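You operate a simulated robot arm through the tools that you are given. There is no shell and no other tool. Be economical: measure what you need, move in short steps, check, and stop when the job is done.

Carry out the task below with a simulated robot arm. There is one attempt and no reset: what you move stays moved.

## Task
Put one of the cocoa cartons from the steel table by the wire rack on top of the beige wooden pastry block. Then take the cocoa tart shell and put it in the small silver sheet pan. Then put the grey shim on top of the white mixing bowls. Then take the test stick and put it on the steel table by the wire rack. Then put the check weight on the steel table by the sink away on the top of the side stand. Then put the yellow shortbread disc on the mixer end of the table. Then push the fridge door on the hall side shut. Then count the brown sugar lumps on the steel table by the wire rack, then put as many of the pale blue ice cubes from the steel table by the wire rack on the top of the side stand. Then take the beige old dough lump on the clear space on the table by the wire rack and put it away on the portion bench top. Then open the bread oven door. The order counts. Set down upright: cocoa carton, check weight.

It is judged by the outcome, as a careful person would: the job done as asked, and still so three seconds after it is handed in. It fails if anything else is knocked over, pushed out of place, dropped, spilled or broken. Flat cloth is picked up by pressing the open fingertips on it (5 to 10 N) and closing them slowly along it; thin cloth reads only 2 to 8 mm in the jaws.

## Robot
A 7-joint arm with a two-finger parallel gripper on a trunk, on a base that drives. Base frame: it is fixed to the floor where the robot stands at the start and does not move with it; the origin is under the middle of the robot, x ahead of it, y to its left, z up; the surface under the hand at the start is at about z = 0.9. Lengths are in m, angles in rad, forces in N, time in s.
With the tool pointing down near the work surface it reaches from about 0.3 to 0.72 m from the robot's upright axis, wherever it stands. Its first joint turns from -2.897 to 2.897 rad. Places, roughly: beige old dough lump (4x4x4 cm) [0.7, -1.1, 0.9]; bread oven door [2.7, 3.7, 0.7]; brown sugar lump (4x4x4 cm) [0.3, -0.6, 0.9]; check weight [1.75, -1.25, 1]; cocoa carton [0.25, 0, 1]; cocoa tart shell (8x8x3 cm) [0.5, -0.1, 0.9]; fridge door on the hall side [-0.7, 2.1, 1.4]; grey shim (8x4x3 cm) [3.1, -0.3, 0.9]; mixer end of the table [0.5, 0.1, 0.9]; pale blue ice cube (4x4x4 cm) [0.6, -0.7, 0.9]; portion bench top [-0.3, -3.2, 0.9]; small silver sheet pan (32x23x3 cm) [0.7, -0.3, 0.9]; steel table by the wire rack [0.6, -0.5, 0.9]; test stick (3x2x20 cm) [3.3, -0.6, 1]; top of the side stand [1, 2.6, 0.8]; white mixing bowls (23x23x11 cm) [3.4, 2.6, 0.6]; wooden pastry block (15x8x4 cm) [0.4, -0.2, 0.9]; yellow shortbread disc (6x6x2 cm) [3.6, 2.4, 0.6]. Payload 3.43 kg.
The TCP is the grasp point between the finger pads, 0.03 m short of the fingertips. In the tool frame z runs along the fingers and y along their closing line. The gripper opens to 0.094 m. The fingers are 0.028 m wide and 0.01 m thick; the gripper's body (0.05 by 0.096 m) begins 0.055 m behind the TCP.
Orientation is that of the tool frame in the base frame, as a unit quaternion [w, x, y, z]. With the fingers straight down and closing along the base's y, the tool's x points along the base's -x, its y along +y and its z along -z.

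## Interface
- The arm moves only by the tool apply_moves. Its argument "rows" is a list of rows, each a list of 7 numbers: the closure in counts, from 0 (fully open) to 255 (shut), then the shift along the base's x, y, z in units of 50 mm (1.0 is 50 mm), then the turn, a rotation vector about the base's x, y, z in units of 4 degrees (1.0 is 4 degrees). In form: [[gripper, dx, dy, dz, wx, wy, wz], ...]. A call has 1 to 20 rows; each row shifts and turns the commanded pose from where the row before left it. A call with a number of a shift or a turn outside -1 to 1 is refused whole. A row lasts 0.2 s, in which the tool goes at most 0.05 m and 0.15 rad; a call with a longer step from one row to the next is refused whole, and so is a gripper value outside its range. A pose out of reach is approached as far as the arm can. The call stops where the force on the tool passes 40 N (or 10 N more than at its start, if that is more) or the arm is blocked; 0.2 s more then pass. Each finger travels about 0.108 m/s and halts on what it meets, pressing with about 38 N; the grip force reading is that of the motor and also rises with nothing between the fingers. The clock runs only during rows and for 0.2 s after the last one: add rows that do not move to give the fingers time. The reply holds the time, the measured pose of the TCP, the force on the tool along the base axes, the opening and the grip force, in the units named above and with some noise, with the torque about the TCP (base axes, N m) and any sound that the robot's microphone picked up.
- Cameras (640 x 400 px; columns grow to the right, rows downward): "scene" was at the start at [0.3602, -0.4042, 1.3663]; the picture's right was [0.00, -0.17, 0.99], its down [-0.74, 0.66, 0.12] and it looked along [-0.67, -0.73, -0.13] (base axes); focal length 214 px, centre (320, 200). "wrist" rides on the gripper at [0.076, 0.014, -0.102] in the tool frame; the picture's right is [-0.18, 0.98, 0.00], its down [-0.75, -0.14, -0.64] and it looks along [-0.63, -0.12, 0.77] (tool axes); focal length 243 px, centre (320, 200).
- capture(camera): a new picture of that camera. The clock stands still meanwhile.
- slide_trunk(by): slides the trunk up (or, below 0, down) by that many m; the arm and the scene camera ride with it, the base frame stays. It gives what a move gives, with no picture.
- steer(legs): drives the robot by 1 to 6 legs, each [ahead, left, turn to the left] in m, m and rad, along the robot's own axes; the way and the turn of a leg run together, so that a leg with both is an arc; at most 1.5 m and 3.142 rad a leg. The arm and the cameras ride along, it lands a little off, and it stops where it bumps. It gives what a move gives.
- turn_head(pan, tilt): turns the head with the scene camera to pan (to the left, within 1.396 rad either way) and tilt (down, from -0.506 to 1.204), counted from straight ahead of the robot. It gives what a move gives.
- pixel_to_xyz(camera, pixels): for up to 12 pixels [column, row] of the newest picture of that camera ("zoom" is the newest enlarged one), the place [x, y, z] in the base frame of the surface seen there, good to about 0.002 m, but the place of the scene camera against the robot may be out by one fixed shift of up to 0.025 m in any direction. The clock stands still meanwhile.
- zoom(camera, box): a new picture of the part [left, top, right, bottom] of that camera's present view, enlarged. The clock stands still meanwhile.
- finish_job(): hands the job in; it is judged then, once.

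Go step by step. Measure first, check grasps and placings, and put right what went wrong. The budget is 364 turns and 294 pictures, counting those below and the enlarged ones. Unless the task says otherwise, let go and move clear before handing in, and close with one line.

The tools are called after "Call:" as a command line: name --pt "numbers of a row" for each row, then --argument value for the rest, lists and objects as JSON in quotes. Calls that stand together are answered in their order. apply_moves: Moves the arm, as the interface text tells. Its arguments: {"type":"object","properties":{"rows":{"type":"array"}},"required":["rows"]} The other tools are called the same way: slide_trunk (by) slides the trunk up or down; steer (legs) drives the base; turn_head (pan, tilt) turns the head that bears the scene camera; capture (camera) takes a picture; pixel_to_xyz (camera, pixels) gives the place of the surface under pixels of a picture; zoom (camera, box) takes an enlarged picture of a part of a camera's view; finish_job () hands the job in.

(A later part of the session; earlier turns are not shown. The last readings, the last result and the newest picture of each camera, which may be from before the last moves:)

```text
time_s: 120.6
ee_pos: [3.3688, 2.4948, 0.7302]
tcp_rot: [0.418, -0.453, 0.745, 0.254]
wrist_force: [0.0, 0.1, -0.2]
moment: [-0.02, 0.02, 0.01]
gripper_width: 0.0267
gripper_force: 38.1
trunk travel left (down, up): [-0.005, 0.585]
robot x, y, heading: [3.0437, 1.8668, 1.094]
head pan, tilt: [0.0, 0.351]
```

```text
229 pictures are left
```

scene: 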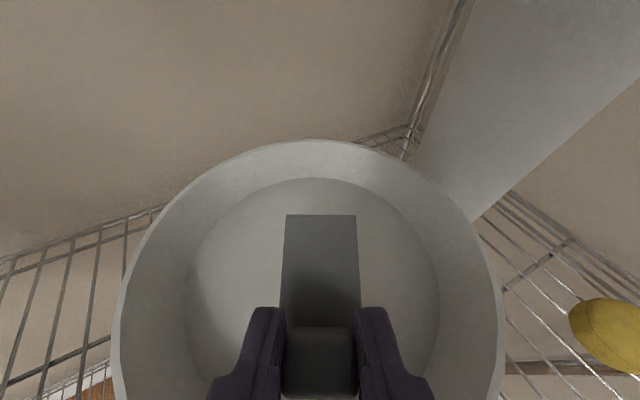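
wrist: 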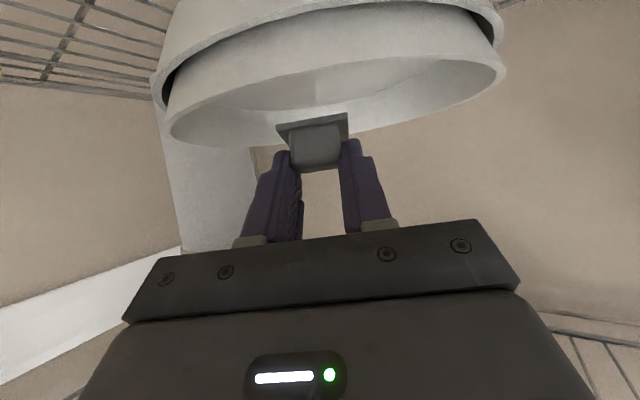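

Shim is inside the bowl outline with the wrist reading no force; something upstream touched slightly, so I'll back 5 mm, and lower to z≈0.70.

Call:
apply_moves --pt "190 -0.04 -0.09 -0.1 0 0 0" --pt "190 0 0 -0.2 0 0 0" --pt "190 0 0 -0.2 0 0 0" --pt "190 0 0 -0.1 0 0 0" --pt "190 0 0 0 0 0 0"

Call:
capture --camera "scene"

Call:
capture --camera "wrist"

```text
time_s: 121.3
ee_pos: [3.3743, 2.4978, 0.7193]
tcp_rot: [0.433, -0.446, 0.741, 0.252]
wrist_force: [2.2, -7.4, 34.5]
moment: [0.14, 0.16, 0.01]
gripper_width: 0.0267
gripper_force: 37.9
trunk travel left (down, up): [-0.005, 0.585]
robot x, y, heading: [3.0405, 1.863, 1.081]
head pan, tilt: [0.0, 0.351]
stopped in row 3: the force on the tool passed its limit at 51 N (the readings are from after the stop); the commanded pose is now the measured one
```

```text
228 pictures are left
```

scene: 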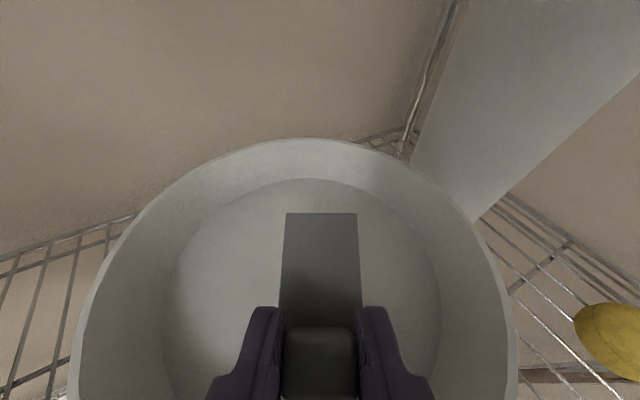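

```text
227 pictures are left
```

wrist: 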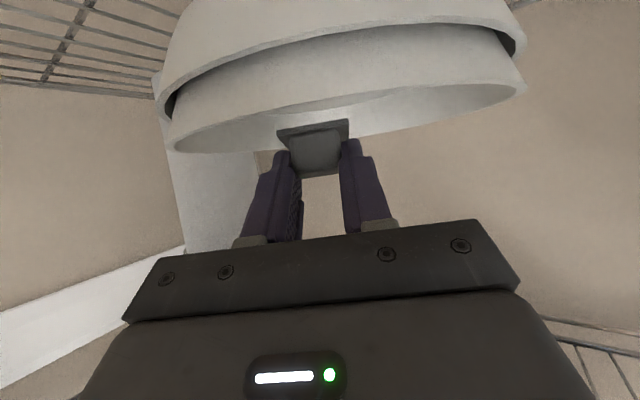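

The contact force acts right under the TCP (tiny moment), so the shim's low end rests in the bowl. Ease up 2 mm, then release slowly.

Call:
apply_moves --pt "190 0 0 0.06 0 0 0" --pt "190 0 0 0 0 0 0"

Call:
pixel_to_xyz --camera "wrist" --pixels '[[180, 145], [515, 90], [400, 115], [430, 95], [330, 60], [312, 128], [318, 150], [240, 60]]'

```text
time_s: 121.6
ee_pos: [3.3756, 2.4969, 0.7179]
tcp_rot: [0.435, -0.446, 0.741, 0.252]
wrist_force: [-2.7, 0.4, 21.0]
moment: [0.23, 0.24, 0.02]
gripper_width: 0.0267
gripper_force: 37.7
trunk travel left (down, up): [-0.005, 0.585]
robot x, y, heading: [3.0487, 1.8613, 1.076]
head pan, tilt: [0.0, 0.351]
stopped in row 1: the force on the tool passed its limit at 51 N (the readings are from after the stop); the commanded pose is now the measured one
```

```text
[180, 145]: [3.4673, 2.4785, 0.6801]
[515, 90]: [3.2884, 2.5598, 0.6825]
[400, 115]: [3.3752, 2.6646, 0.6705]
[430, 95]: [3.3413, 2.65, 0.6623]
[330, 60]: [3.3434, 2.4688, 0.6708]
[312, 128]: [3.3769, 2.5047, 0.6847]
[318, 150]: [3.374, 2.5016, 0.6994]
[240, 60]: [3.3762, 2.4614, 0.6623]
```

Release the shim slowly here.

Call:
apply_moves --pt "170 0 0 0 0 0 0" --pt "150 0 0 0 0 0 0" --pt "130 0 0 0 0 0 0" --pt "110 0 0 0 0 0 0" --pt "110 0 0 0 0 0 0"

Call:
capture --camera "scene"

Call:
capture --camera "wrist"

```text
time_s: 122.8
ee_pos: [3.3751, 2.4968, 0.7159]
tcp_rot: [0.431, -0.448, 0.742, 0.252]
wrist_force: [3.8, -2.2, 25.9]
moment: [0.66, 0.27, -0.12]
gripper_width: 0.0508
gripper_force: 0.0
trunk travel left (down, up): [-0.005, 0.585]
robot x, y, heading: [3.0437, 1.8652, 1.075]
head pan, tilt: [0.0, 0.351]
```

```text
226 pictures are left
```

scene: 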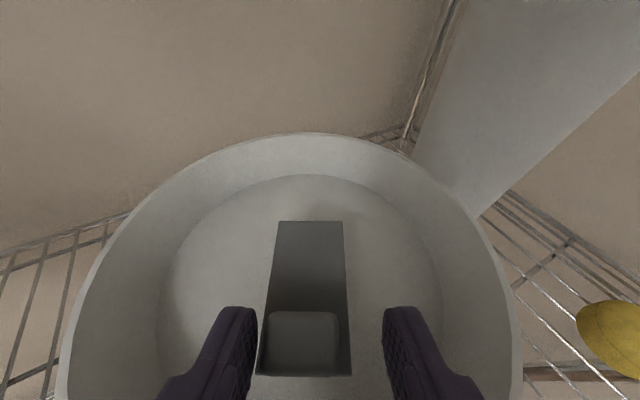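

```text
225 pictures are left
```

wrist: 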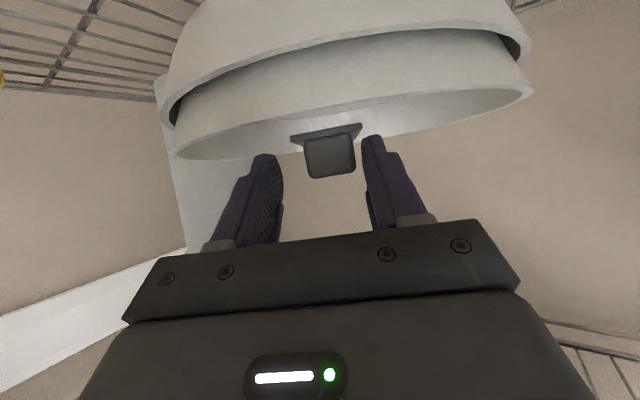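

Shim lies in the bowl, free of the fingers. Raise slightly and retreat straight back.

Call:
apply_moves --pt "110 0 0 0.1 0 0 0" --pt "110 0 0 0.1 0 0 0" --pt "110 -0.1 -0.2 0.05 0 0 0" --pt "110 -0.2 -0.4 0 0 0 0"

Call:
capture --camera "scene"

```text
time_s: 123.2
ee_pos: [3.3771, 2.4955, 0.7157]
tcp_rot: [0.432, -0.447, 0.742, 0.25]
wrist_force: [0.0, 0.9, 28.9]
moment: [0.9, 0.42, -0.05]
gripper_width: 0.0531
gripper_force: 0.0
trunk travel left (down, up): [-0.005, 0.585]
robot x, y, heading: [3.0459, 1.861, 1.079]
head pan, tilt: [0.0, 0.351]
stopped in row 1: the force on the tool passed its limit at 46 N (the readings are from after the stop); the commanded pose is now the measured one
```

```text
224 pictures are left
```

scene: 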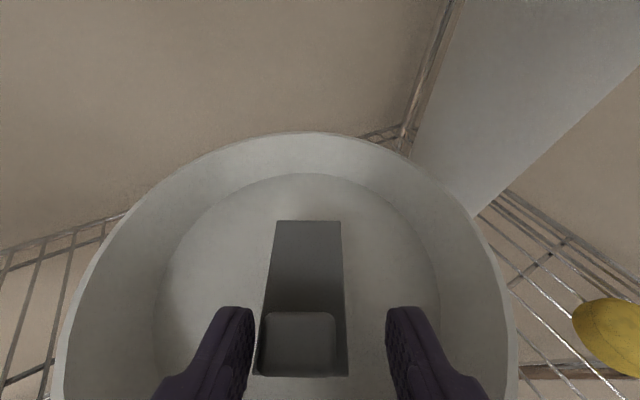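

Upward is obstructed while the tool still reads +29 N. Look back under the hand and sideways to see what touches.

Call:
turn_head --pan 0 --tilt 1.2

Call:
capture --camera "scene"

Call:
turn_head --pan 1.39 --tilt 0.3

Call:
capture --camera "scene"

```text
time_s: 124.4
ee_pos: [3.3768, 2.4961, 0.715]
tcp_rot: [0.432, -0.447, 0.743, 0.251]
wrist_force: [1.4, -0.5, 36.0]
moment: [1.03, 0.5, -0.02]
gripper_width: 0.0525
gripper_force: 0.0
trunk travel left (down, up): [-0.005, 0.585]
robot x, y, heading: [3.0444, 1.8656, 1.078]
head pan, tilt: [0.0, 1.201]
```

```text
223 pictures are left
```

scene: 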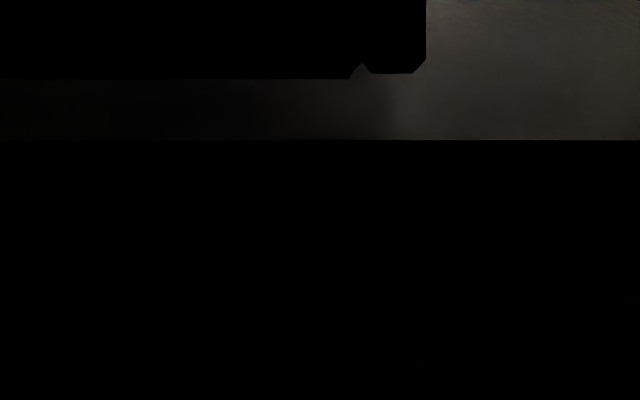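

```text
time_s: 125.9
ee_pos: [3.376, 2.4964, 0.7149]
tcp_rot: [0.431, -0.448, 0.742, 0.252]
wrist_force: [0.8, 0.5, 32.3]
moment: [0.98, 0.45, 0.0]
gripper_width: 0.0529
gripper_force: 0.0
trunk travel left (down, up): [-0.005, 0.585]
robot x, y, heading: [3.0465, 1.8606, 1.076]
head pan, tilt: [1.389, 0.3]
```

```text
222 pictures are left
```

scene: 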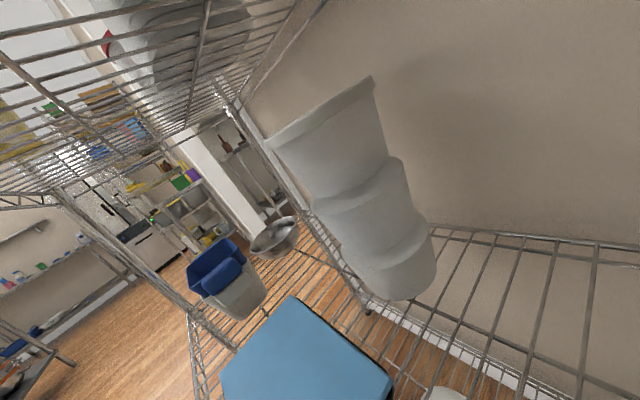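

The moment puts the contact at the left fingertip (on the bowl's top), while the forearm likely touches the shelf edge in front. Try back-and-up together.

Call:
apply_moves --pt "110 -0.14 -0.27 0.2 0 0 0" --pt "110 -0.14 -0.27 0.2 0 0 0"

Call:
turn_head --pan 0 --tilt 0.35

Call:
capture --camera "scene"

```text
time_s: 126.2
ee_pos: [3.3769, 2.4948, 0.7155]
tcp_rot: [0.433, -0.446, 0.742, 0.25]
wrist_force: [-2.4, 1.6, 23.6]
moment: [0.8, 0.43, 0.04]
gripper_width: 0.0548
gripper_force: 0.9
trunk travel left (down, up): [-0.005, 0.585]
robot x, y, heading: [3.0459, 1.8666, 1.075]
head pan, tilt: [1.389, 0.3]
stopped in row 1: the force on the tool passed its limit at 54 N (the readings are from after the stop); the commanded pose is now the measured one
```

```text
time_s: 127.7
ee_pos: [3.3758, 2.4936, 0.7157]
tcp_rot: [0.431, -0.447, 0.743, 0.251]
wrist_force: [-0.9, 0.4, 32.5]
moment: [0.98, 0.53, 0.05]
gripper_width: 0.0539
gripper_force: 0.1
trunk travel left (down, up): [-0.005, 0.585]
robot x, y, heading: [3.0413, 1.8637, 1.079]
head pan, tilt: [0.0, 0.351]
```

```text
221 pictures are left
```

scene: 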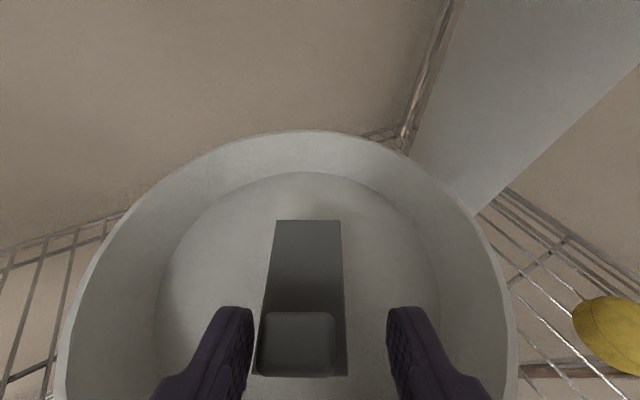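

Any arm command loads it further; a rigid base retreat should free both contacts with friction favouring the bowl staying. Back 2 cm.

Call:
steer --legs '[[-0.02, 0, 0]]'

Call:
capture --camera "scene"

```text
time_s: 128.5
ee_pos: [3.3635, 2.4826, 0.7134]
tcp_rot: [0.429, -0.45, 0.742, 0.251]
wrist_force: [-5.0, 0.3, 20.8]
moment: [0.62, 0.49, 0.17]
gripper_width: 0.0557
gripper_force: 1.4
trunk travel left (down, up): [-0.005, 0.585]
robot x, y, heading: [3.0347, 1.8469, 1.081]
head pan, tilt: [0.0, 0.351]
```

```text
220 pictures are left
```

scene: 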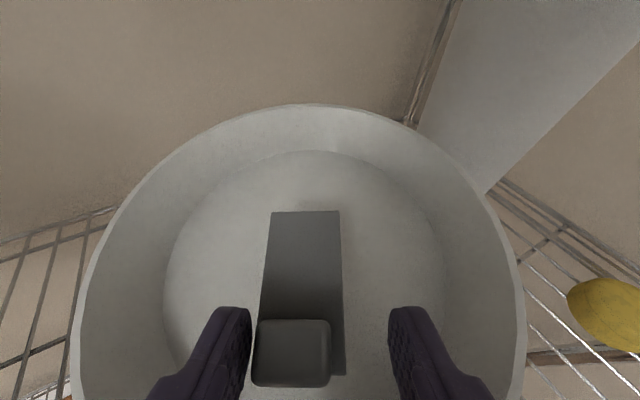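

Bowl stayed in place. Now try raising.

Call:
apply_moves --pt "80 0 0 0.1 0 0 0" --pt "80 0 0 0.1 0 0 0" --pt "80 0 0 0.1 0 0 0"

Call:
capture --camera "wrist"

```text
time_s: 129.3
ee_pos: [3.3636, 2.4839, 0.7269]
tcp_rot: [0.429, -0.45, 0.742, 0.25]
wrist_force: [-0.9, -0.1, 0.2]
moment: [0.01, -0.03, 0.01]
gripper_width: 0.0644
gripper_force: 0.1
trunk travel left (down, up): [-0.005, 0.585]
robot x, y, heading: [3.0352, 1.8474, 1.082]
head pan, tilt: [0.0, 0.351]
```

```text
219 pictures are left
```

wrist: 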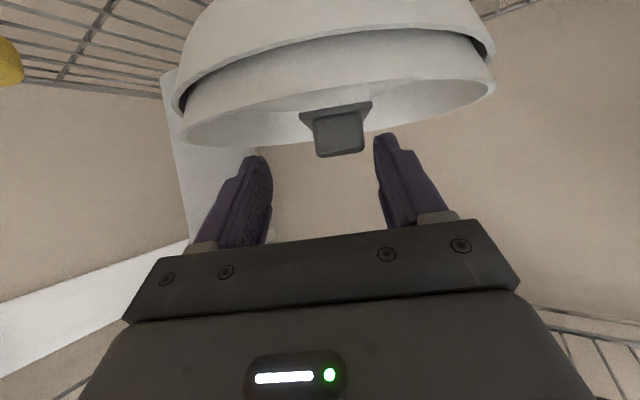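

Free now (force ~0). Retreat back along the approach with the arm, then view.

Call:
apply_moves --pt "80 -0.1 -0.2 0.1 0 0 0" --pt "80 -0.25 -0.6 0.1 0 0 0" --pt "80 -0.25 -0.6 0 0 0 0" --pt "80 -0.25 -0.6 0 0 0 0" --pt "80 -0.25 -0.6 0 0 0 0" --pt "80 0 0 0 0 0 0"

Call:
turn_head --pan 0 --tilt 0

Call:
capture --camera "scene"

```text
time_s: 130.7
ee_pos: [3.3106, 2.3541, 0.7385]
tcp_rot: [0.429, -0.449, 0.743, 0.25]
wrist_force: [0.2, 0.0, -0.9]
moment: [-0.03, 0.03, -0.02]
gripper_width: 0.0642
gripper_force: 0.1
trunk travel left (down, up): [-0.005, 0.585]
robot x, y, heading: [3.041, 1.8454, 1.08]
head pan, tilt: [0.0, 0.351]
```

```text
time_s: 131.5
ee_pos: [3.3104, 2.3539, 0.7382]
tcp_rot: [0.43, -0.449, 0.742, 0.25]
wrist_force: [0.5, -0.2, 0.1]
moment: [0.01, -0.02, 0.0]
gripper_width: 0.0646
gripper_force: 0.0
trunk travel left (down, up): [-0.005, 0.585]
robot x, y, heading: [3.0349, 1.8485, 1.084]
head pan, tilt: [0.0, 0.0]
```

```text
218 pictures are left
```

scene: 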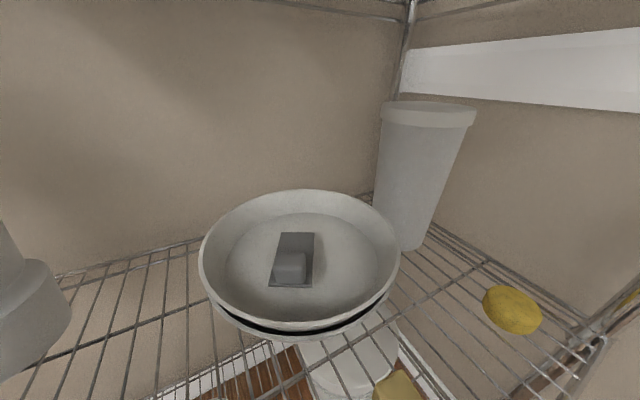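

Shim is in the bowls. Verify its place and the bowls' position.

Call:
pixel_to_xyz --camera "scene" --pixels '[[205, 262], [397, 262], [300, 193], [300, 322], [275, 283], [310, 283], [295, 240], [300, 220], [290, 260], [513, 310], [400, 385]]'

Call:
zoom --camera "scene" --box '[180, 170, 420, 350]'

```text
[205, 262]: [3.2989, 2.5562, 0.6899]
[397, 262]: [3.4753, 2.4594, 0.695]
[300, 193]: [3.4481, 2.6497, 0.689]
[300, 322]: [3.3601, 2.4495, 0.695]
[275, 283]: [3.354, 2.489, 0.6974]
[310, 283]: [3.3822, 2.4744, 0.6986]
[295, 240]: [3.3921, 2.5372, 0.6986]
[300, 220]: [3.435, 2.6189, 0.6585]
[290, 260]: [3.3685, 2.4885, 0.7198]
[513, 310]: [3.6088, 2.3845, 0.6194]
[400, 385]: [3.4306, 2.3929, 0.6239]
```

```text
2.22 times, centred on (300, 260) of scene
```

zoom: 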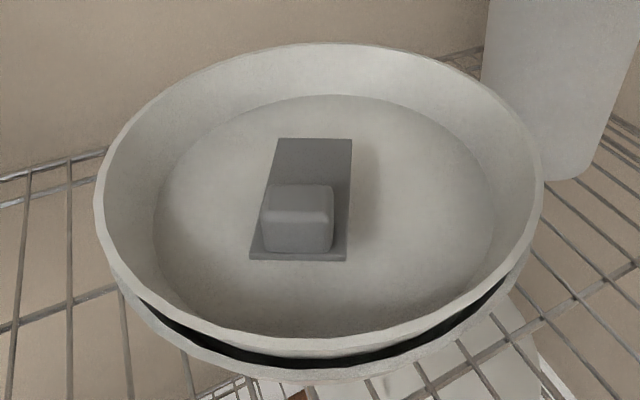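

Placed well (rim level, bowls unmoved). Now retreat from the shelving.

Call:
steer --legs '[[-0.35, 0, 0], [-0.21, 0.4, 0]]'

Call:
slide_trunk --by 0.45

Call:
steer --legs '[[0, 0, -1.08]]'

```text
time_s: 136.2
ee_pos: [2.6837, 2.0439, 0.7372]
tcp_rot: [0.43, -0.448, 0.743, 0.249]
wrist_force: [-0.6, -0.3, 0.0]
moment: [-0.03, 0.0, 0.02]
gripper_width: 0.0642
gripper_force: 0.0
trunk travel left (down, up): [-0.005, 0.585]
robot x, y, heading: [2.4092, 1.5348, 1.078]
head pan, tilt: [0.0, 0.0]
```

```text
refused: 0.45 is not a number from -0.4 to 0.4
```

```text
time_s: 139.3
ee_pos: [2.986, 1.5275, 0.7382]
tcp_rot: [0.497, 0.0, 0.868, -0.008]
wrist_force: [-0.7, 0.0, -0.7]
moment: [0.0, -0.03, 0.0]
gripper_width: 0.0648
gripper_force: 0.0
trunk travel left (down, up): [-0.005, 0.585]
robot x, y, heading: [2.4077, 1.5353, -0.005]
head pan, tilt: [0.0, 0.0]
```

Raise the trunk, return the tool to vertical, then slide right toward the sink corner.

Call:
slide_trunk --by 0.4

Call:
apply_moves --pt "0 -0.1 0 0 0 1 0" --pt "0 -0.1 0 0 0 1 0" --pt "0 -0.1 0 0 0 1 0" --pt "0 -0.1 0 0 0 1 0" --pt "0 -0.1 0 0 0 1 0" --pt "0 -0.1 0 0 0 1 0" --pt "0 -0.1 0 0 0 1 0" --pt "0 -0.1 0 0 0 1 0" --pt "0 -0.1 0 0 0 1 0" --pt "0 -0.1 0 0 0 1 0" --pt "0 -0.1 0 0 0 1 0" --pt "0 -0.1 0 0 0 1 0" --pt "0 -0.1 0 0 0 1 0" --pt "0 -0.1 0 0 0 1 0" --pt "0 0 0 0 0 0.8 0" --pt "0 0 0 0 0 0 0"

Call:
steer --legs '[[0, -1.1, 0], [0, -1.02, 0]]'

Call:
turn_head --pan 0 --tilt -0.5

Call:
capture --camera "scene"

```text
time_s: 143.2
ee_pos: [2.9854, 1.5289, 1.1372]
tcp_rot: [0.496, -0.001, 0.868, -0.008]
wrist_force: [0.0, 0.2, -0.4]
moment: [0.0, 0.01, 0.0]
gripper_width: 0.0645
gripper_force: 0.0
trunk travel left (down, up): [-0.405, 0.185]
robot x, y, heading: [2.4034, 1.5362, -0.005]
head pan, tilt: [0.0, 0.0]
```

```text
time_s: 146.6
ee_pos: [2.9161, 1.5278, 1.137]
tcp_rot: [0.003, -0.005, 1.0, -0.007]
wrist_force: [-0.6, 0.5, 1.0]
moment: [-0.03, 0.01, 0.0]
gripper_width: 0.0941
gripper_force: 0.0
trunk travel left (down, up): [-0.405, 0.185]
robot x, y, heading: [2.409, 1.5363, -0.008]
head pan, tilt: [0.0, 0.0]
```

```text
time_s: 154.9
ee_pos: [2.8841, -0.0865, 1.1382]
tcp_rot: [0.005, -0.01, 1.0, -0.003]
wrist_force: [-0.2, -1.6, 0.6]
moment: [0.08, 0.02, -0.03]
gripper_width: 0.0937
gripper_force: 0.1
trunk travel left (down, up): [-0.405, 0.185]
robot x, y, heading: [2.3764, -0.0736, -0.022]
head pan, tilt: [0.0, 0.0]
stopped in leg 2: the force on the tool passed its limit at 49 N (the readings are from after the stop); the commanded pose is now the measured one
```

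```text
time_s: 155.8
ee_pos: [2.8831, -0.0845, 1.1385]
tcp_rot: [0.005, -0.01, 1.0, -0.003]
wrist_force: [-0.2, 0.1, -0.6]
moment: [0.02, 0.0, 0.0]
gripper_width: 0.094
gripper_force: 0.0
trunk travel left (down, up): [-0.405, 0.185]
robot x, y, heading: [2.3779, -0.0768, -0.019]
head pan, tilt: [0.0, -0.499]
```

```text
216 pictures are left
```

scene: 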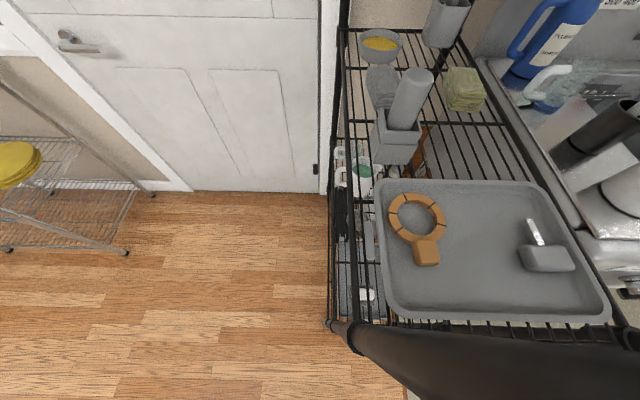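

The hand bumped the rack post (49 N). Back away, and check that the rack hasn't moved.

Call:
steer --legs '[[0, 0.06, 0], [-0.2, 0, 0.02]]'

Call:
capture --camera "scene"

```text
time_s: 157.9
ee_pos: [2.6857, -0.0107, 1.1402]
tcp_rot: [0.005, -0.021, 1.0, -0.003]
wrist_force: [-0.5, 0.2, 0.4]
moment: [0.01, -0.03, 0.02]
gripper_width: 0.094
gripper_force: 0.1
trunk travel left (down, up): [-0.405, 0.185]
robot x, y, heading: [2.1782, -0.0158, -0.003]
head pan, tilt: [0.0, -0.499]
```

```text
215 pictures are left
```

scene: 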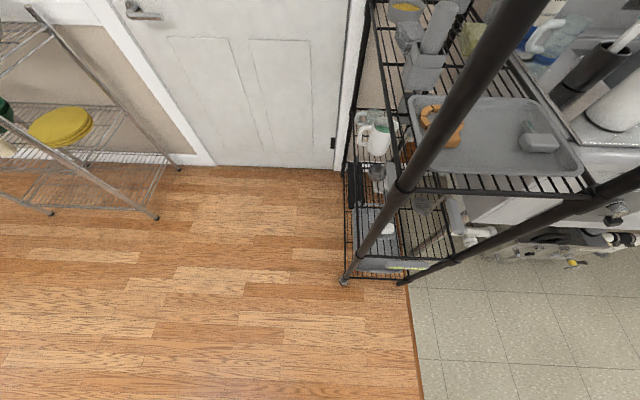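

Call:
pixel_to_xyz --camera "scene" --pixels '[[345, 280], [405, 185], [595, 190], [480, 80], [430, 115], [540, 140], [620, 180], [402, 283]]'

```text
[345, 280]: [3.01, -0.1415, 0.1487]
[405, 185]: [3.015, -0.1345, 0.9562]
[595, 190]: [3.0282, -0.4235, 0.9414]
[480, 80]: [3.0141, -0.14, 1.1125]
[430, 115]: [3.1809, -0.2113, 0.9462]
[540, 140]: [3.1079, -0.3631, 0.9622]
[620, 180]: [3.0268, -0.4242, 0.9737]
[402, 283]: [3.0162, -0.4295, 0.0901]
```

Rack looks unchanged. Shift right at this safe distance to y≈−0.6, raise the trunk a bit, and look.

Call:
steer --legs '[[0, -0.57, 0], [0.2, 0, 0]]'

Call:
slide_trunk --by 0.17

Call:
capture --camera "scene"

Call:
capture --camera "wrist"

```text
time_s: 162.4
ee_pos: [2.8858, -0.5747, 1.1374]
tcp_rot: [0.003, -0.022, 1.0, -0.004]
wrist_force: [0.5, 0.0, 0.6]
moment: [-0.03, 0.02, 0.01]
gripper_width: 0.0938
gripper_force: 0.0
trunk travel left (down, up): [-0.405, 0.185]
robot x, y, heading: [2.3766, -0.5826, -0.002]
head pan, tilt: [0.0, -0.499]
```

```text
time_s: 164.3
ee_pos: [2.8855, -0.5741, 1.308]
tcp_rot: [0.005, -0.022, 1.0, -0.003]
wrist_force: [-0.1, -0.2, 0.3]
moment: [0.01, 0.01, 0.02]
gripper_width: 0.094
gripper_force: 0.2
trunk travel left (down, up): [-0.575, 0.015]
robot x, y, heading: [2.3765, -0.5812, -0.001]
head pan, tilt: [0.0, -0.499]
```

```text
214 pictures are left
```

scene: 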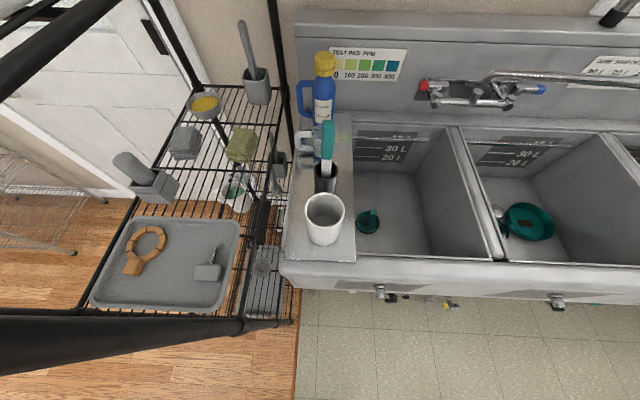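

```text
213 pictures are left
```

wrist: 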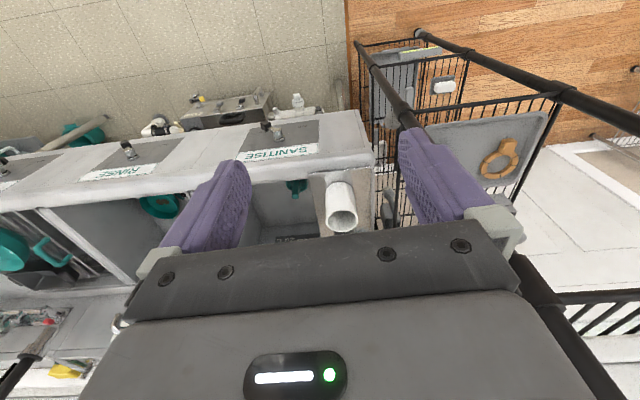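

Zoom on the stick at (327,150).

Call:
zoom --camera "scene" --box '[280, 100, 380, 260]'

Call:
pixel_to_xyz --camera "scene" --pixels '[[327, 125], [328, 150], [326, 170], [315, 180], [337, 180], [325, 190], [324, 200], [310, 215], [340, 215], [325, 240], [330, 60], [315, 135]]'

```text
2.50 times, centred on (330, 180) of scene
```

zoom: 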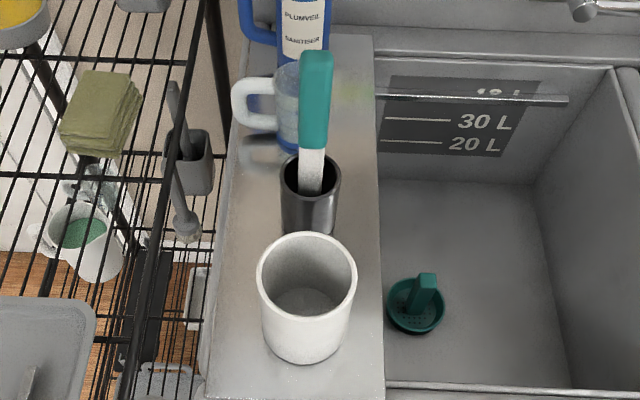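

```text
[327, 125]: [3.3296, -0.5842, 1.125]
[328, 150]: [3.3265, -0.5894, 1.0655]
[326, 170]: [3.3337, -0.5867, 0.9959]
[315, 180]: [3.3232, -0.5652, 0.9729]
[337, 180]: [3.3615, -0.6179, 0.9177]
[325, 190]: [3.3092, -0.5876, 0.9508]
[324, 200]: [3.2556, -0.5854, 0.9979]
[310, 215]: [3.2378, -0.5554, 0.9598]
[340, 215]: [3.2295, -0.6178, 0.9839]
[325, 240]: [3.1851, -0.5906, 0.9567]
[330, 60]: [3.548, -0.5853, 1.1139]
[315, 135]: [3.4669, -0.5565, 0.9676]
```

Stick ≈(3.322,−0.572), top z≈1.115. Drive forward 0.28 m at a height above everything (tips at 1.28).

Call:
steer --legs '[[0.28, 0, 0]]'

Call:
apply_moves --pt "60 0.9 0 0 0 0 0" --pt "60 0.9 0 0 0 0 0" --pt "60 0 0 0 0 0 0"

Call:
capture --camera "wrist"

Call:
turn_head --pan 0 --tilt 0.2

Call:
capture --camera "scene"

```text
time_s: 166.2
ee_pos: [3.1637, -0.5749, 1.3082]
tcp_rot: [0.004, -0.023, 1.0, -0.004]
wrist_force: [-0.2, -0.5, 0.5]
moment: [-0.01, 0.04, 0.05]
gripper_width: 0.0941
gripper_force: 0.0
trunk travel left (down, up): [-0.575, 0.015]
robot x, y, heading: [2.6576, -0.5816, -0.002]
head pan, tilt: [0.0, -0.499]
```

```text
time_s: 167.1
ee_pos: [3.251, -0.5763, 1.3074]
tcp_rot: [0.005, -0.023, 1.0, -0.003]
wrist_force: [0.0, -0.7, -0.5]
moment: [-0.02, -0.04, -0.02]
gripper_width: 0.0718
gripper_force: 0.2
trunk travel left (down, up): [-0.575, 0.015]
robot x, y, heading: [2.6557, -0.5784, 0.0]
head pan, tilt: [0.0, -0.499]
```

```text
211 pictures are left
```

wrist: 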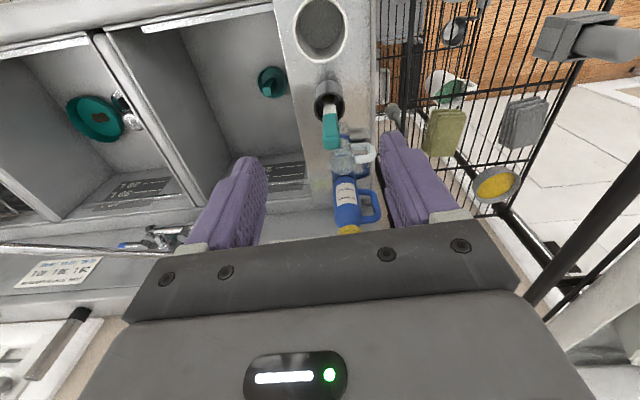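

```text
time_s: 168.1
ee_pos: [3.2525, -0.5739, 1.3085]
tcp_rot: [0.005, -0.022, 1.0, -0.003]
wrist_force: [0.6, -0.3, 1.3]
moment: [-0.03, 0.03, 0.01]
gripper_width: 0.0719
gripper_force: 0.0
trunk travel left (down, up): [-0.575, 0.015]
robot x, y, heading: [2.6572, -0.5826, 0.001]
head pan, tilt: [0.0, 0.201]
```

```text
210 pictures are left
```

scene: 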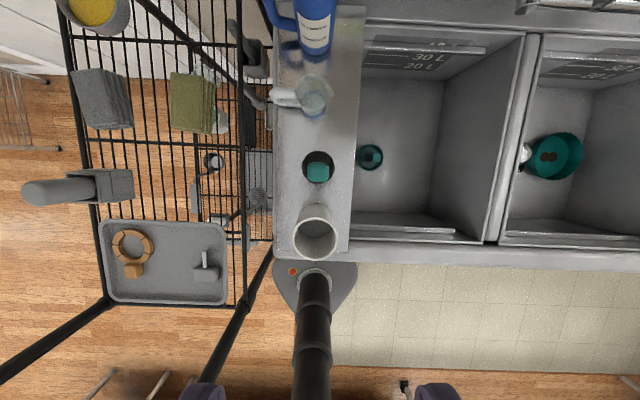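

Measure stick top with the wrist camera.

Call:
pixel_to_xyz --camera "wrist" --pixels '[[331, 145], [326, 140], [337, 140], [331, 120], [330, 110], [325, 130], [337, 128], [345, 200], [340, 160]]'

Call:
zoom --camera "wrist" --box '[270, 60, 400, 240]'

Call:
pixel_to_xyz --camera "scene" --pixels '[[318, 172], [308, 165], [328, 165], [308, 180], [328, 180]]'

```text
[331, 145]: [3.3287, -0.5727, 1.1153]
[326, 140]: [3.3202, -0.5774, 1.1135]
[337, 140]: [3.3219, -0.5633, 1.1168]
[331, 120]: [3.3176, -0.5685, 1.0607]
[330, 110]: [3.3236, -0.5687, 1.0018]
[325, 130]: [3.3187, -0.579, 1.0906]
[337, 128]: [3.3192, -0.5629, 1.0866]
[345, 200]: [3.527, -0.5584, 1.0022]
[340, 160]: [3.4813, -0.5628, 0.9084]
```

```text
2.22 times, centred on (335, 150) of wrist
```

zoom: 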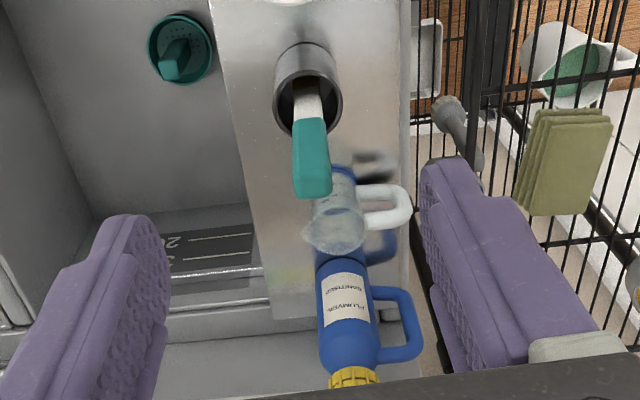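

```text
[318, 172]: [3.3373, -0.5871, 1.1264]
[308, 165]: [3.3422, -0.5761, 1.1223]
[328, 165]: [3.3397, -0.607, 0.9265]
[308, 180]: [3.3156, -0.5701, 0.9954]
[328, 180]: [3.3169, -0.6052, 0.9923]
```

Stick top centre ≈(3.325,−0.570). Move over it and descend with 6–7 cm opening.

Call:
apply_moves --pt "60 0.74 0.04 0 0 0 0" --pt "60 0.74 0.04 0 0 0 0" --pt "60 0 0 -0.7 0 0 0" --pt "60 0 0 -0.7 0 0 0" --pt "60 0 0 -0.7 0 0 0" --pt "60 0 0 0 0 0 0"

Call:
capture --camera "wrist"

```text
time_s: 169.5
ee_pos: [3.3281, -0.5694, 1.1996]
tcp_rot: [0.004, -0.023, 1.0, -0.004]
wrist_force: [0.5, 0.4, 0.0]
moment: [0.0, 0.01, 0.02]
gripper_width: 0.072
gripper_force: 0.1
trunk travel left (down, up): [-0.575, 0.015]
robot x, y, heading: [2.6551, -0.5799, 0.001]
head pan, tilt: [0.0, 0.201]
```

```text
208 pictures are left
```

wrist: 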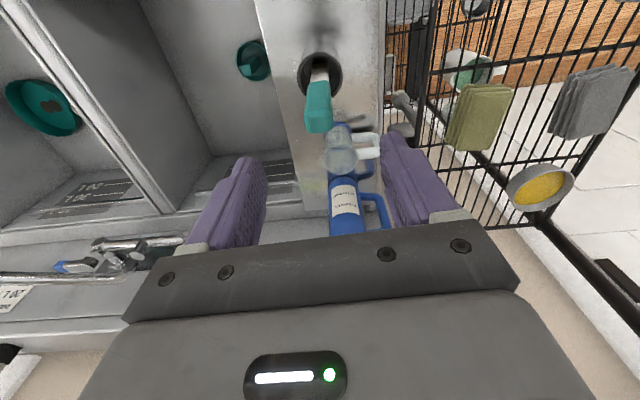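

Call:
apply_moves --pt "60 0 0 -0.7 0 0 0" --pt "60 0 0 -0.7 0 0 0" --pt "60 0 0 -0.7 0 0 0" --pt "60 0 0 -0.4 0 0 0" --pt "60 0 0 0 0 0 0"

Call:
capture --camera "wrist"

```text
time_s: 170.7
ee_pos: [3.3269, -0.5716, 1.079]
tcp_rot: [0.004, -0.022, 1.0, -0.004]
wrist_force: [-0.2, 0.9, 1.3]
moment: [-0.03, 0.01, -0.03]
gripper_width: 0.0718
gripper_force: 0.0
trunk travel left (down, up): [-0.575, 0.015]
robot x, y, heading: [2.6556, -0.5796, -0.001]
head pan, tilt: [0.0, 0.201]
```

```text
207 pictures are left
```

wrist: 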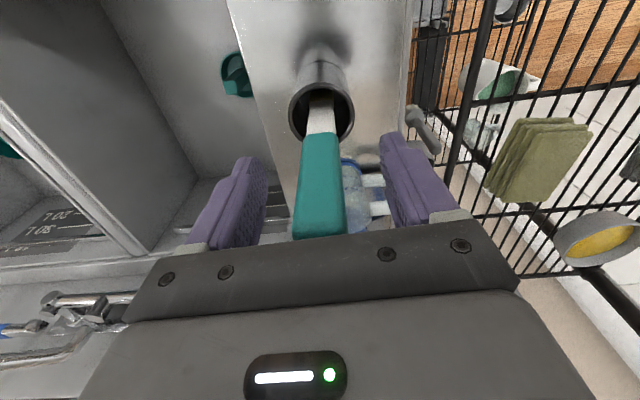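

Stick between fingers. Close and lift 0.2 m straight up.

Call:
apply_moves --pt "130 0 0 0 0 0 0" --pt "180 0 0 0 0 0 0" --pt "220 0 0 0 0 0 0" --pt "220 0 0 0 0 0 0" --pt "220 0 0 0.3 0 0 0" --pt "220 0 0 0.6 0 0 0" --pt "220 0 0 0.8 0 0 0" --pt "220 0 0 0.8 0 0 0" --pt "220 0 0 0.8 0 0 0" --pt "220 0 0 0.8 0 0 0" --pt "220 0 0 0 0 0 0"

Call:
capture --camera "wrist"

Call:
capture --camera "scene"

```text
time_s: 173.1
ee_pos: [3.3278, -0.5716, 1.2826]
tcp_rot: [0.003, -0.023, 1.0, -0.003]
wrist_force: [-0.2, 0.2, -0.3]
moment: [-0.02, -0.03, 0.0]
gripper_width: 0.0268
gripper_force: 38.3
trunk travel left (down, up): [-0.575, 0.015]
robot x, y, heading: [2.6535, -0.5837, -0.001]
head pan, tilt: [0.0, 0.201]
```

```text
206 pictures are left
```

wrist: 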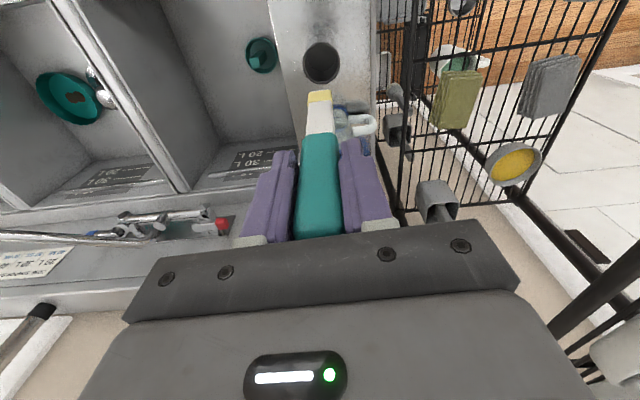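

```text
205 pictures are left
```

scene: 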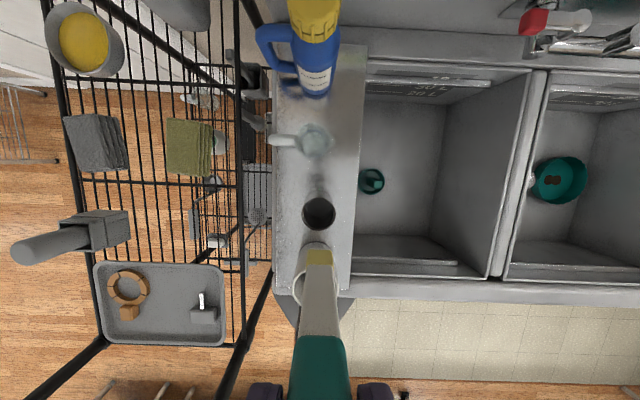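

Stick is out of its cup and firmly held. Retract and drive to the right-side corridor, heading toward the island's right edge.

Call:
apply_moves --pt "220 -0.9 0 0 0 0 0" --pt "220 -0.9 0 0 0 0 0" --pt "220 -0.9 0 0 0 0 0" --pt "220 -0.9 0 0 0 0 0" --pt "220 -0.9 0 0 0 0 0" --pt "220 0 0 0 0 0 0"

Call:
steer --legs '[[-0.28, 0, 0], [0, -0.8, 0], [0, -0.8, 0], [-0.9, 0, 0], [-0.8, 0, 0]]'

```text
time_s: 174.5
ee_pos: [3.1046, -0.5722, 1.2832]
tcp_rot: [0.004, -0.023, 1.0, -0.004]
wrist_force: [0.3, 0.1, -0.6]
moment: [0.03, 0.05, -0.01]
gripper_width: 0.027
gripper_force: 38.0
trunk travel left (down, up): [-0.575, 0.015]
robot x, y, heading: [2.6574, -0.5768, 0.0]
head pan, tilt: [0.0, 0.201]
```

```text
time_s: 192.6
ee_pos: [1.0947, -2.1797, 1.2845]
tcp_rot: [0.004, -0.016, 1.0, -0.003]
wrist_force: [-0.9, 0.0, -0.6]
moment: [0.0, -0.01, 0.01]
gripper_width: 0.027
gripper_force: 37.4
trunk travel left (down, up): [-0.575, 0.015]
robot x, y, heading: [0.6467, -2.1806, -0.018]
head pan, tilt: [0.0, 0.201]
```

Turn to face the table (+y) and look.

Call:
steer --legs '[[0, 0, 1.58]]'

Call:
turn_head --pan 0 --tilt -0.4

Call:
capture --camera "scene"

Call:
capture --camera "wrist"

```text
time_s: 196.9
ee_pos: [0.6295, -1.7336, 1.2834]
tcp_rot: [-0.005, 0.73, -0.683, -0.001]
wrist_force: [-0.3, 0.7, -0.5]
moment: [0.02, 0.01, 0.0]
gripper_width: 0.027
gripper_force: 37.5
trunk travel left (down, up): [-0.575, 0.015]
robot x, y, heading: [0.6484, -2.1791, 1.586]
head pan, tilt: [0.0, 0.201]
```

```text
time_s: 197.9
ee_pos: [0.6317, -1.7341, 1.2829]
tcp_rot: [-0.005, 0.729, -0.684, -0.001]
wrist_force: [0.0, 0.7, 0.2]
moment: [-0.02, -0.01, 0.0]
gripper_width: 0.0269
gripper_force: 38.7
trunk travel left (down, up): [-0.575, 0.015]
robot x, y, heading: [0.6451, -2.1803, 1.59]
head pan, tilt: [0.0, -0.4]
```

```text
204 pictures are left
```

scene: 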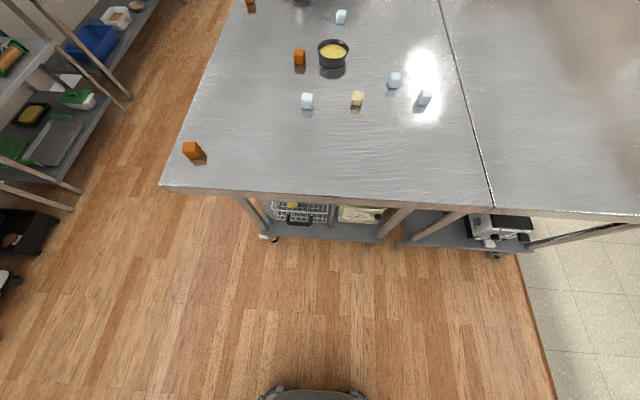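

```text
203 pictures are left
```

wrist: 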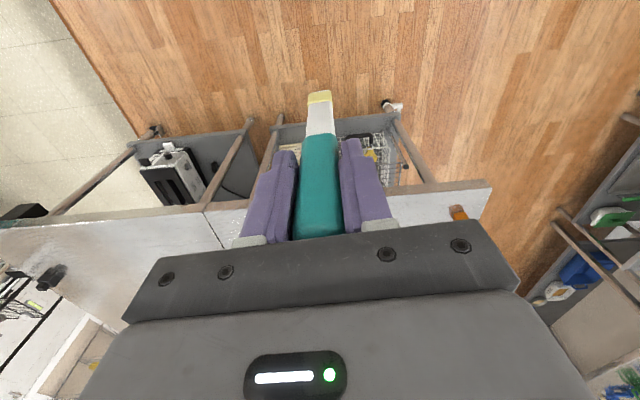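

The right side of the table is clear around (320,160). Measure the edge and objects.

Call:
pixel_to_xyz --camera "scene" --pixels '[[200, 187], [320, 192], [420, 202], [307, 98], [357, 96], [394, 78], [424, 97], [320, 150], [192, 147], [485, 190], [300, 170], [340, 190]]'

Call:
pixel_to_xyz --camera "wrist" --pixels '[[480, 183], [150, 212], [230, 215], [319, 95], [465, 190]]'

```text
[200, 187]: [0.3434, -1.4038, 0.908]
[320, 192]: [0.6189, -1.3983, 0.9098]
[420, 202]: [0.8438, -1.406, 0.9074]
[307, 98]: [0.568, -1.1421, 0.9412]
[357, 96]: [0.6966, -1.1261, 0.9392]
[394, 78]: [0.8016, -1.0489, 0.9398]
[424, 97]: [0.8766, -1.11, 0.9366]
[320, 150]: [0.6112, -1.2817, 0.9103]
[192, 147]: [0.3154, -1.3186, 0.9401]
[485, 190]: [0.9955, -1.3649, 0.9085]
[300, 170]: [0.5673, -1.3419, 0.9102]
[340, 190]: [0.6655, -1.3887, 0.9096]
```

```text
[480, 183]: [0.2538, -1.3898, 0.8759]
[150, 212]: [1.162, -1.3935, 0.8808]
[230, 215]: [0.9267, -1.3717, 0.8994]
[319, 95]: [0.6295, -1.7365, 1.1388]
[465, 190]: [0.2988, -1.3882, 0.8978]
```

Edge is at y≈−1.39, top z≈0.899. I'll lay the stick along +y near x≈0.47 with the tool pitched ~80°, the camera side hanging off the edge. First shift and pitch.

Call:
steer --legs '[[0.0, 0.16, -0.02]]'

Call:
apply_moves --pt "220 0 0.1 0 1 0 0" --pt "220 0 0.1 0 1 0 0" --pt "220 0 0.1 0 1 0 0" --pt "220 0 0.1 0 1 0 0" --pt "220 0 0.1 0 1 0 0" --pt "220 0 0.1 0 1 0 0" --pt "220 0 0.1 0 1 0 0" --pt "220 0 0.1 0 1 0 0" --pt "220 0 0.1 0 1 0 0" --pt "220 0 0.1 0 1 0 0" --pt "220 0 0.1 0 1 0 0" --pt "220 0 0.1 0 1 0 0" --pt "220 0 0.1 0 1 0 0" --pt "220 0 0.1 0 1 0 0" --pt "220 0 0.1 0 1 0 0" --pt "220 0 0.1 0 1 0 0" --pt "220 0 0.1 0 1 0 0" --pt "220 0 0.1 0 1 0 0" --pt "220 0 0.1 0 1 0 0" --pt "220 0 0 0 1 0 0"

```text
time_s: 199.3
ee_pos: [0.476, -1.7358, 1.2831]
tcp_rot: [-0.006, 0.724, -0.69, 0.0]
wrist_force: [-0.8, -0.1, 0.2]
moment: [0.0, -0.08, -0.01]
gripper_width: 0.027
gripper_force: 37.8
trunk travel left (down, up): [-0.575, 0.015]
robot x, y, heading: [0.4836, -2.1817, 1.575]
head pan, tilt: [0.0, -0.4]
```

```text
time_s: 203.5
ee_pos: [0.4777, -1.6402, 1.2835]
tcp_rot: [-0.469, 0.552, -0.528, -0.445]
wrist_force: [-0.8, -0.6, 0.3]
moment: [-0.02, 0.01, 0.01]
gripper_width: 0.027
gripper_force: 38.3
trunk travel left (down, up): [-0.575, 0.015]
robot x, y, heading: [0.4884, -2.1839, 1.579]
head pan, tilt: [0.0, -0.4]
```

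Pitch is ~80°. Lower the trunk 0.30 m, drive forward 0.2 m and look.

Call:
slide_trunk --by -0.3

Call:
steer --legs '[[0.2, 0, 0]]'

Call:
turn_head --pan 0 --tilt 0.5

Call:
capture --camera "scene"

Call:
capture --camera "wrist"

```text
time_s: 206.5
ee_pos: [0.4766, -1.6389, 0.984]
tcp_rot: [-0.47, 0.551, -0.528, -0.444]
wrist_force: [-0.1, 0.5, -0.6]
moment: [-0.03, 0.02, 0.0]
gripper_width: 0.0271
gripper_force: 37.7
trunk travel left (down, up): [-0.275, 0.315]
robot x, y, heading: [0.4888, -2.1825, 1.572]
head pan, tilt: [0.0, -0.4]
```

```text
time_s: 208.1
ee_pos: [0.4791, -1.4346, 0.9833]
tcp_rot: [-0.471, 0.549, -0.529, -0.443]
wrist_force: [-0.4, -0.2, -0.1]
moment: [0.0, 0.01, -0.01]
gripper_width: 0.0268
gripper_force: 38.1
trunk travel left (down, up): [-0.275, 0.315]
robot x, y, heading: [0.4845, -1.9797, 1.572]
head pan, tilt: [0.0, -0.4]
```

```text
time_s: 209.3
ee_pos: [0.4794, -1.4358, 0.9841]
tcp_rot: [-0.47, 0.55, -0.529, -0.443]
wrist_force: [0.2, 0.0, -0.2]
moment: [-0.03, -0.02, 0.03]
gripper_width: 0.027
gripper_force: 38.0
trunk travel left (down, up): [-0.275, 0.315]
robot x, y, heading: [0.4862, -1.9786, 1.571]
head pan, tilt: [0.0, 0.499]
```

```text
202 pictures are left
```

scene: 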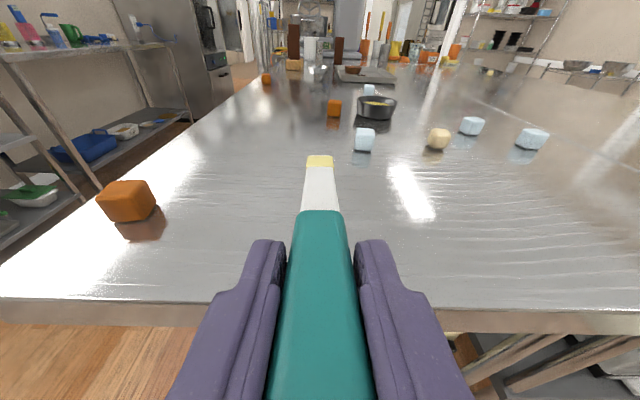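

```text
201 pictures are left
```

wrist: 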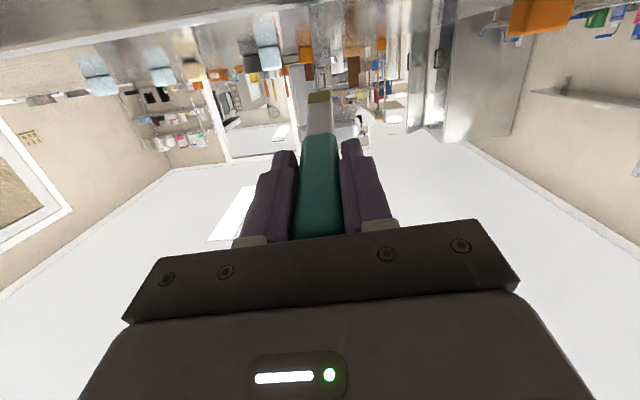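

Extend 12 cm over the table and lower until contact.

Call:
apply_moves --pt "220 -0.04 0.6 0 0 0 0" --pt "220 -0.04 0.6 0 0 0 0" --pt "220 -0.04 0.6 0 0 0 0" --pt "220 -0.04 0.6 0 0 0 0" --pt "220 0 0 -0.4 0 0 0" --pt "220 0 0 -0.3 0 0 0" --pt "220 0 0 -0.16 0 0 0" --pt "220 0 0 0 0 0 0"

Call:
capture --camera "scene"

```text
time_s: 211.1
ee_pos: [0.4718, -1.3161, 0.9403]
tcp_rot: [-0.47, 0.55, -0.529, -0.443]
wrist_force: [0.1, -0.9, -0.4]
moment: [-0.04, -0.03, -0.03]
gripper_width: 0.0271
gripper_force: 38.0
trunk travel left (down, up): [-0.275, 0.315]
robot x, y, heading: [0.4911, -1.9801, 1.567]
head pan, tilt: [0.0, 0.499]
```

```text
200 pictures are left
```

scene: 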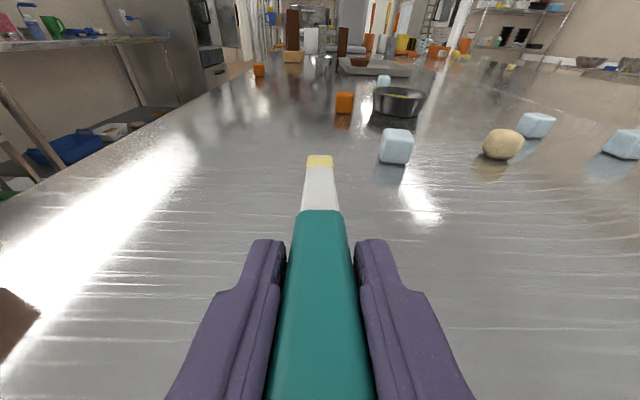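

Call:
apply_moves --pt "220 0 0 -0.06 0 0 0" --pt "220 0 0 -0.06 0 0 0" --pt "220 0 0 -0.06 0 0 0" --pt "220 0 0 -0.06 0 0 0" --pt "220 0 0 0 0 0 0"

```text
time_s: 212.3
ee_pos: [0.4719, -1.3163, 0.9301]
tcp_rot: [-0.471, 0.549, -0.529, -0.444]
wrist_force: [0.2, 0.3, 4.7]
moment: [0.7, 0.01, -0.08]
gripper_width: 0.0272
gripper_force: 38.0
trunk travel left (down, up): [-0.275, 0.315]
robot x, y, heading: [0.4852, -1.9785, 1.571]
head pan, tilt: [0.0, 0.499]
```

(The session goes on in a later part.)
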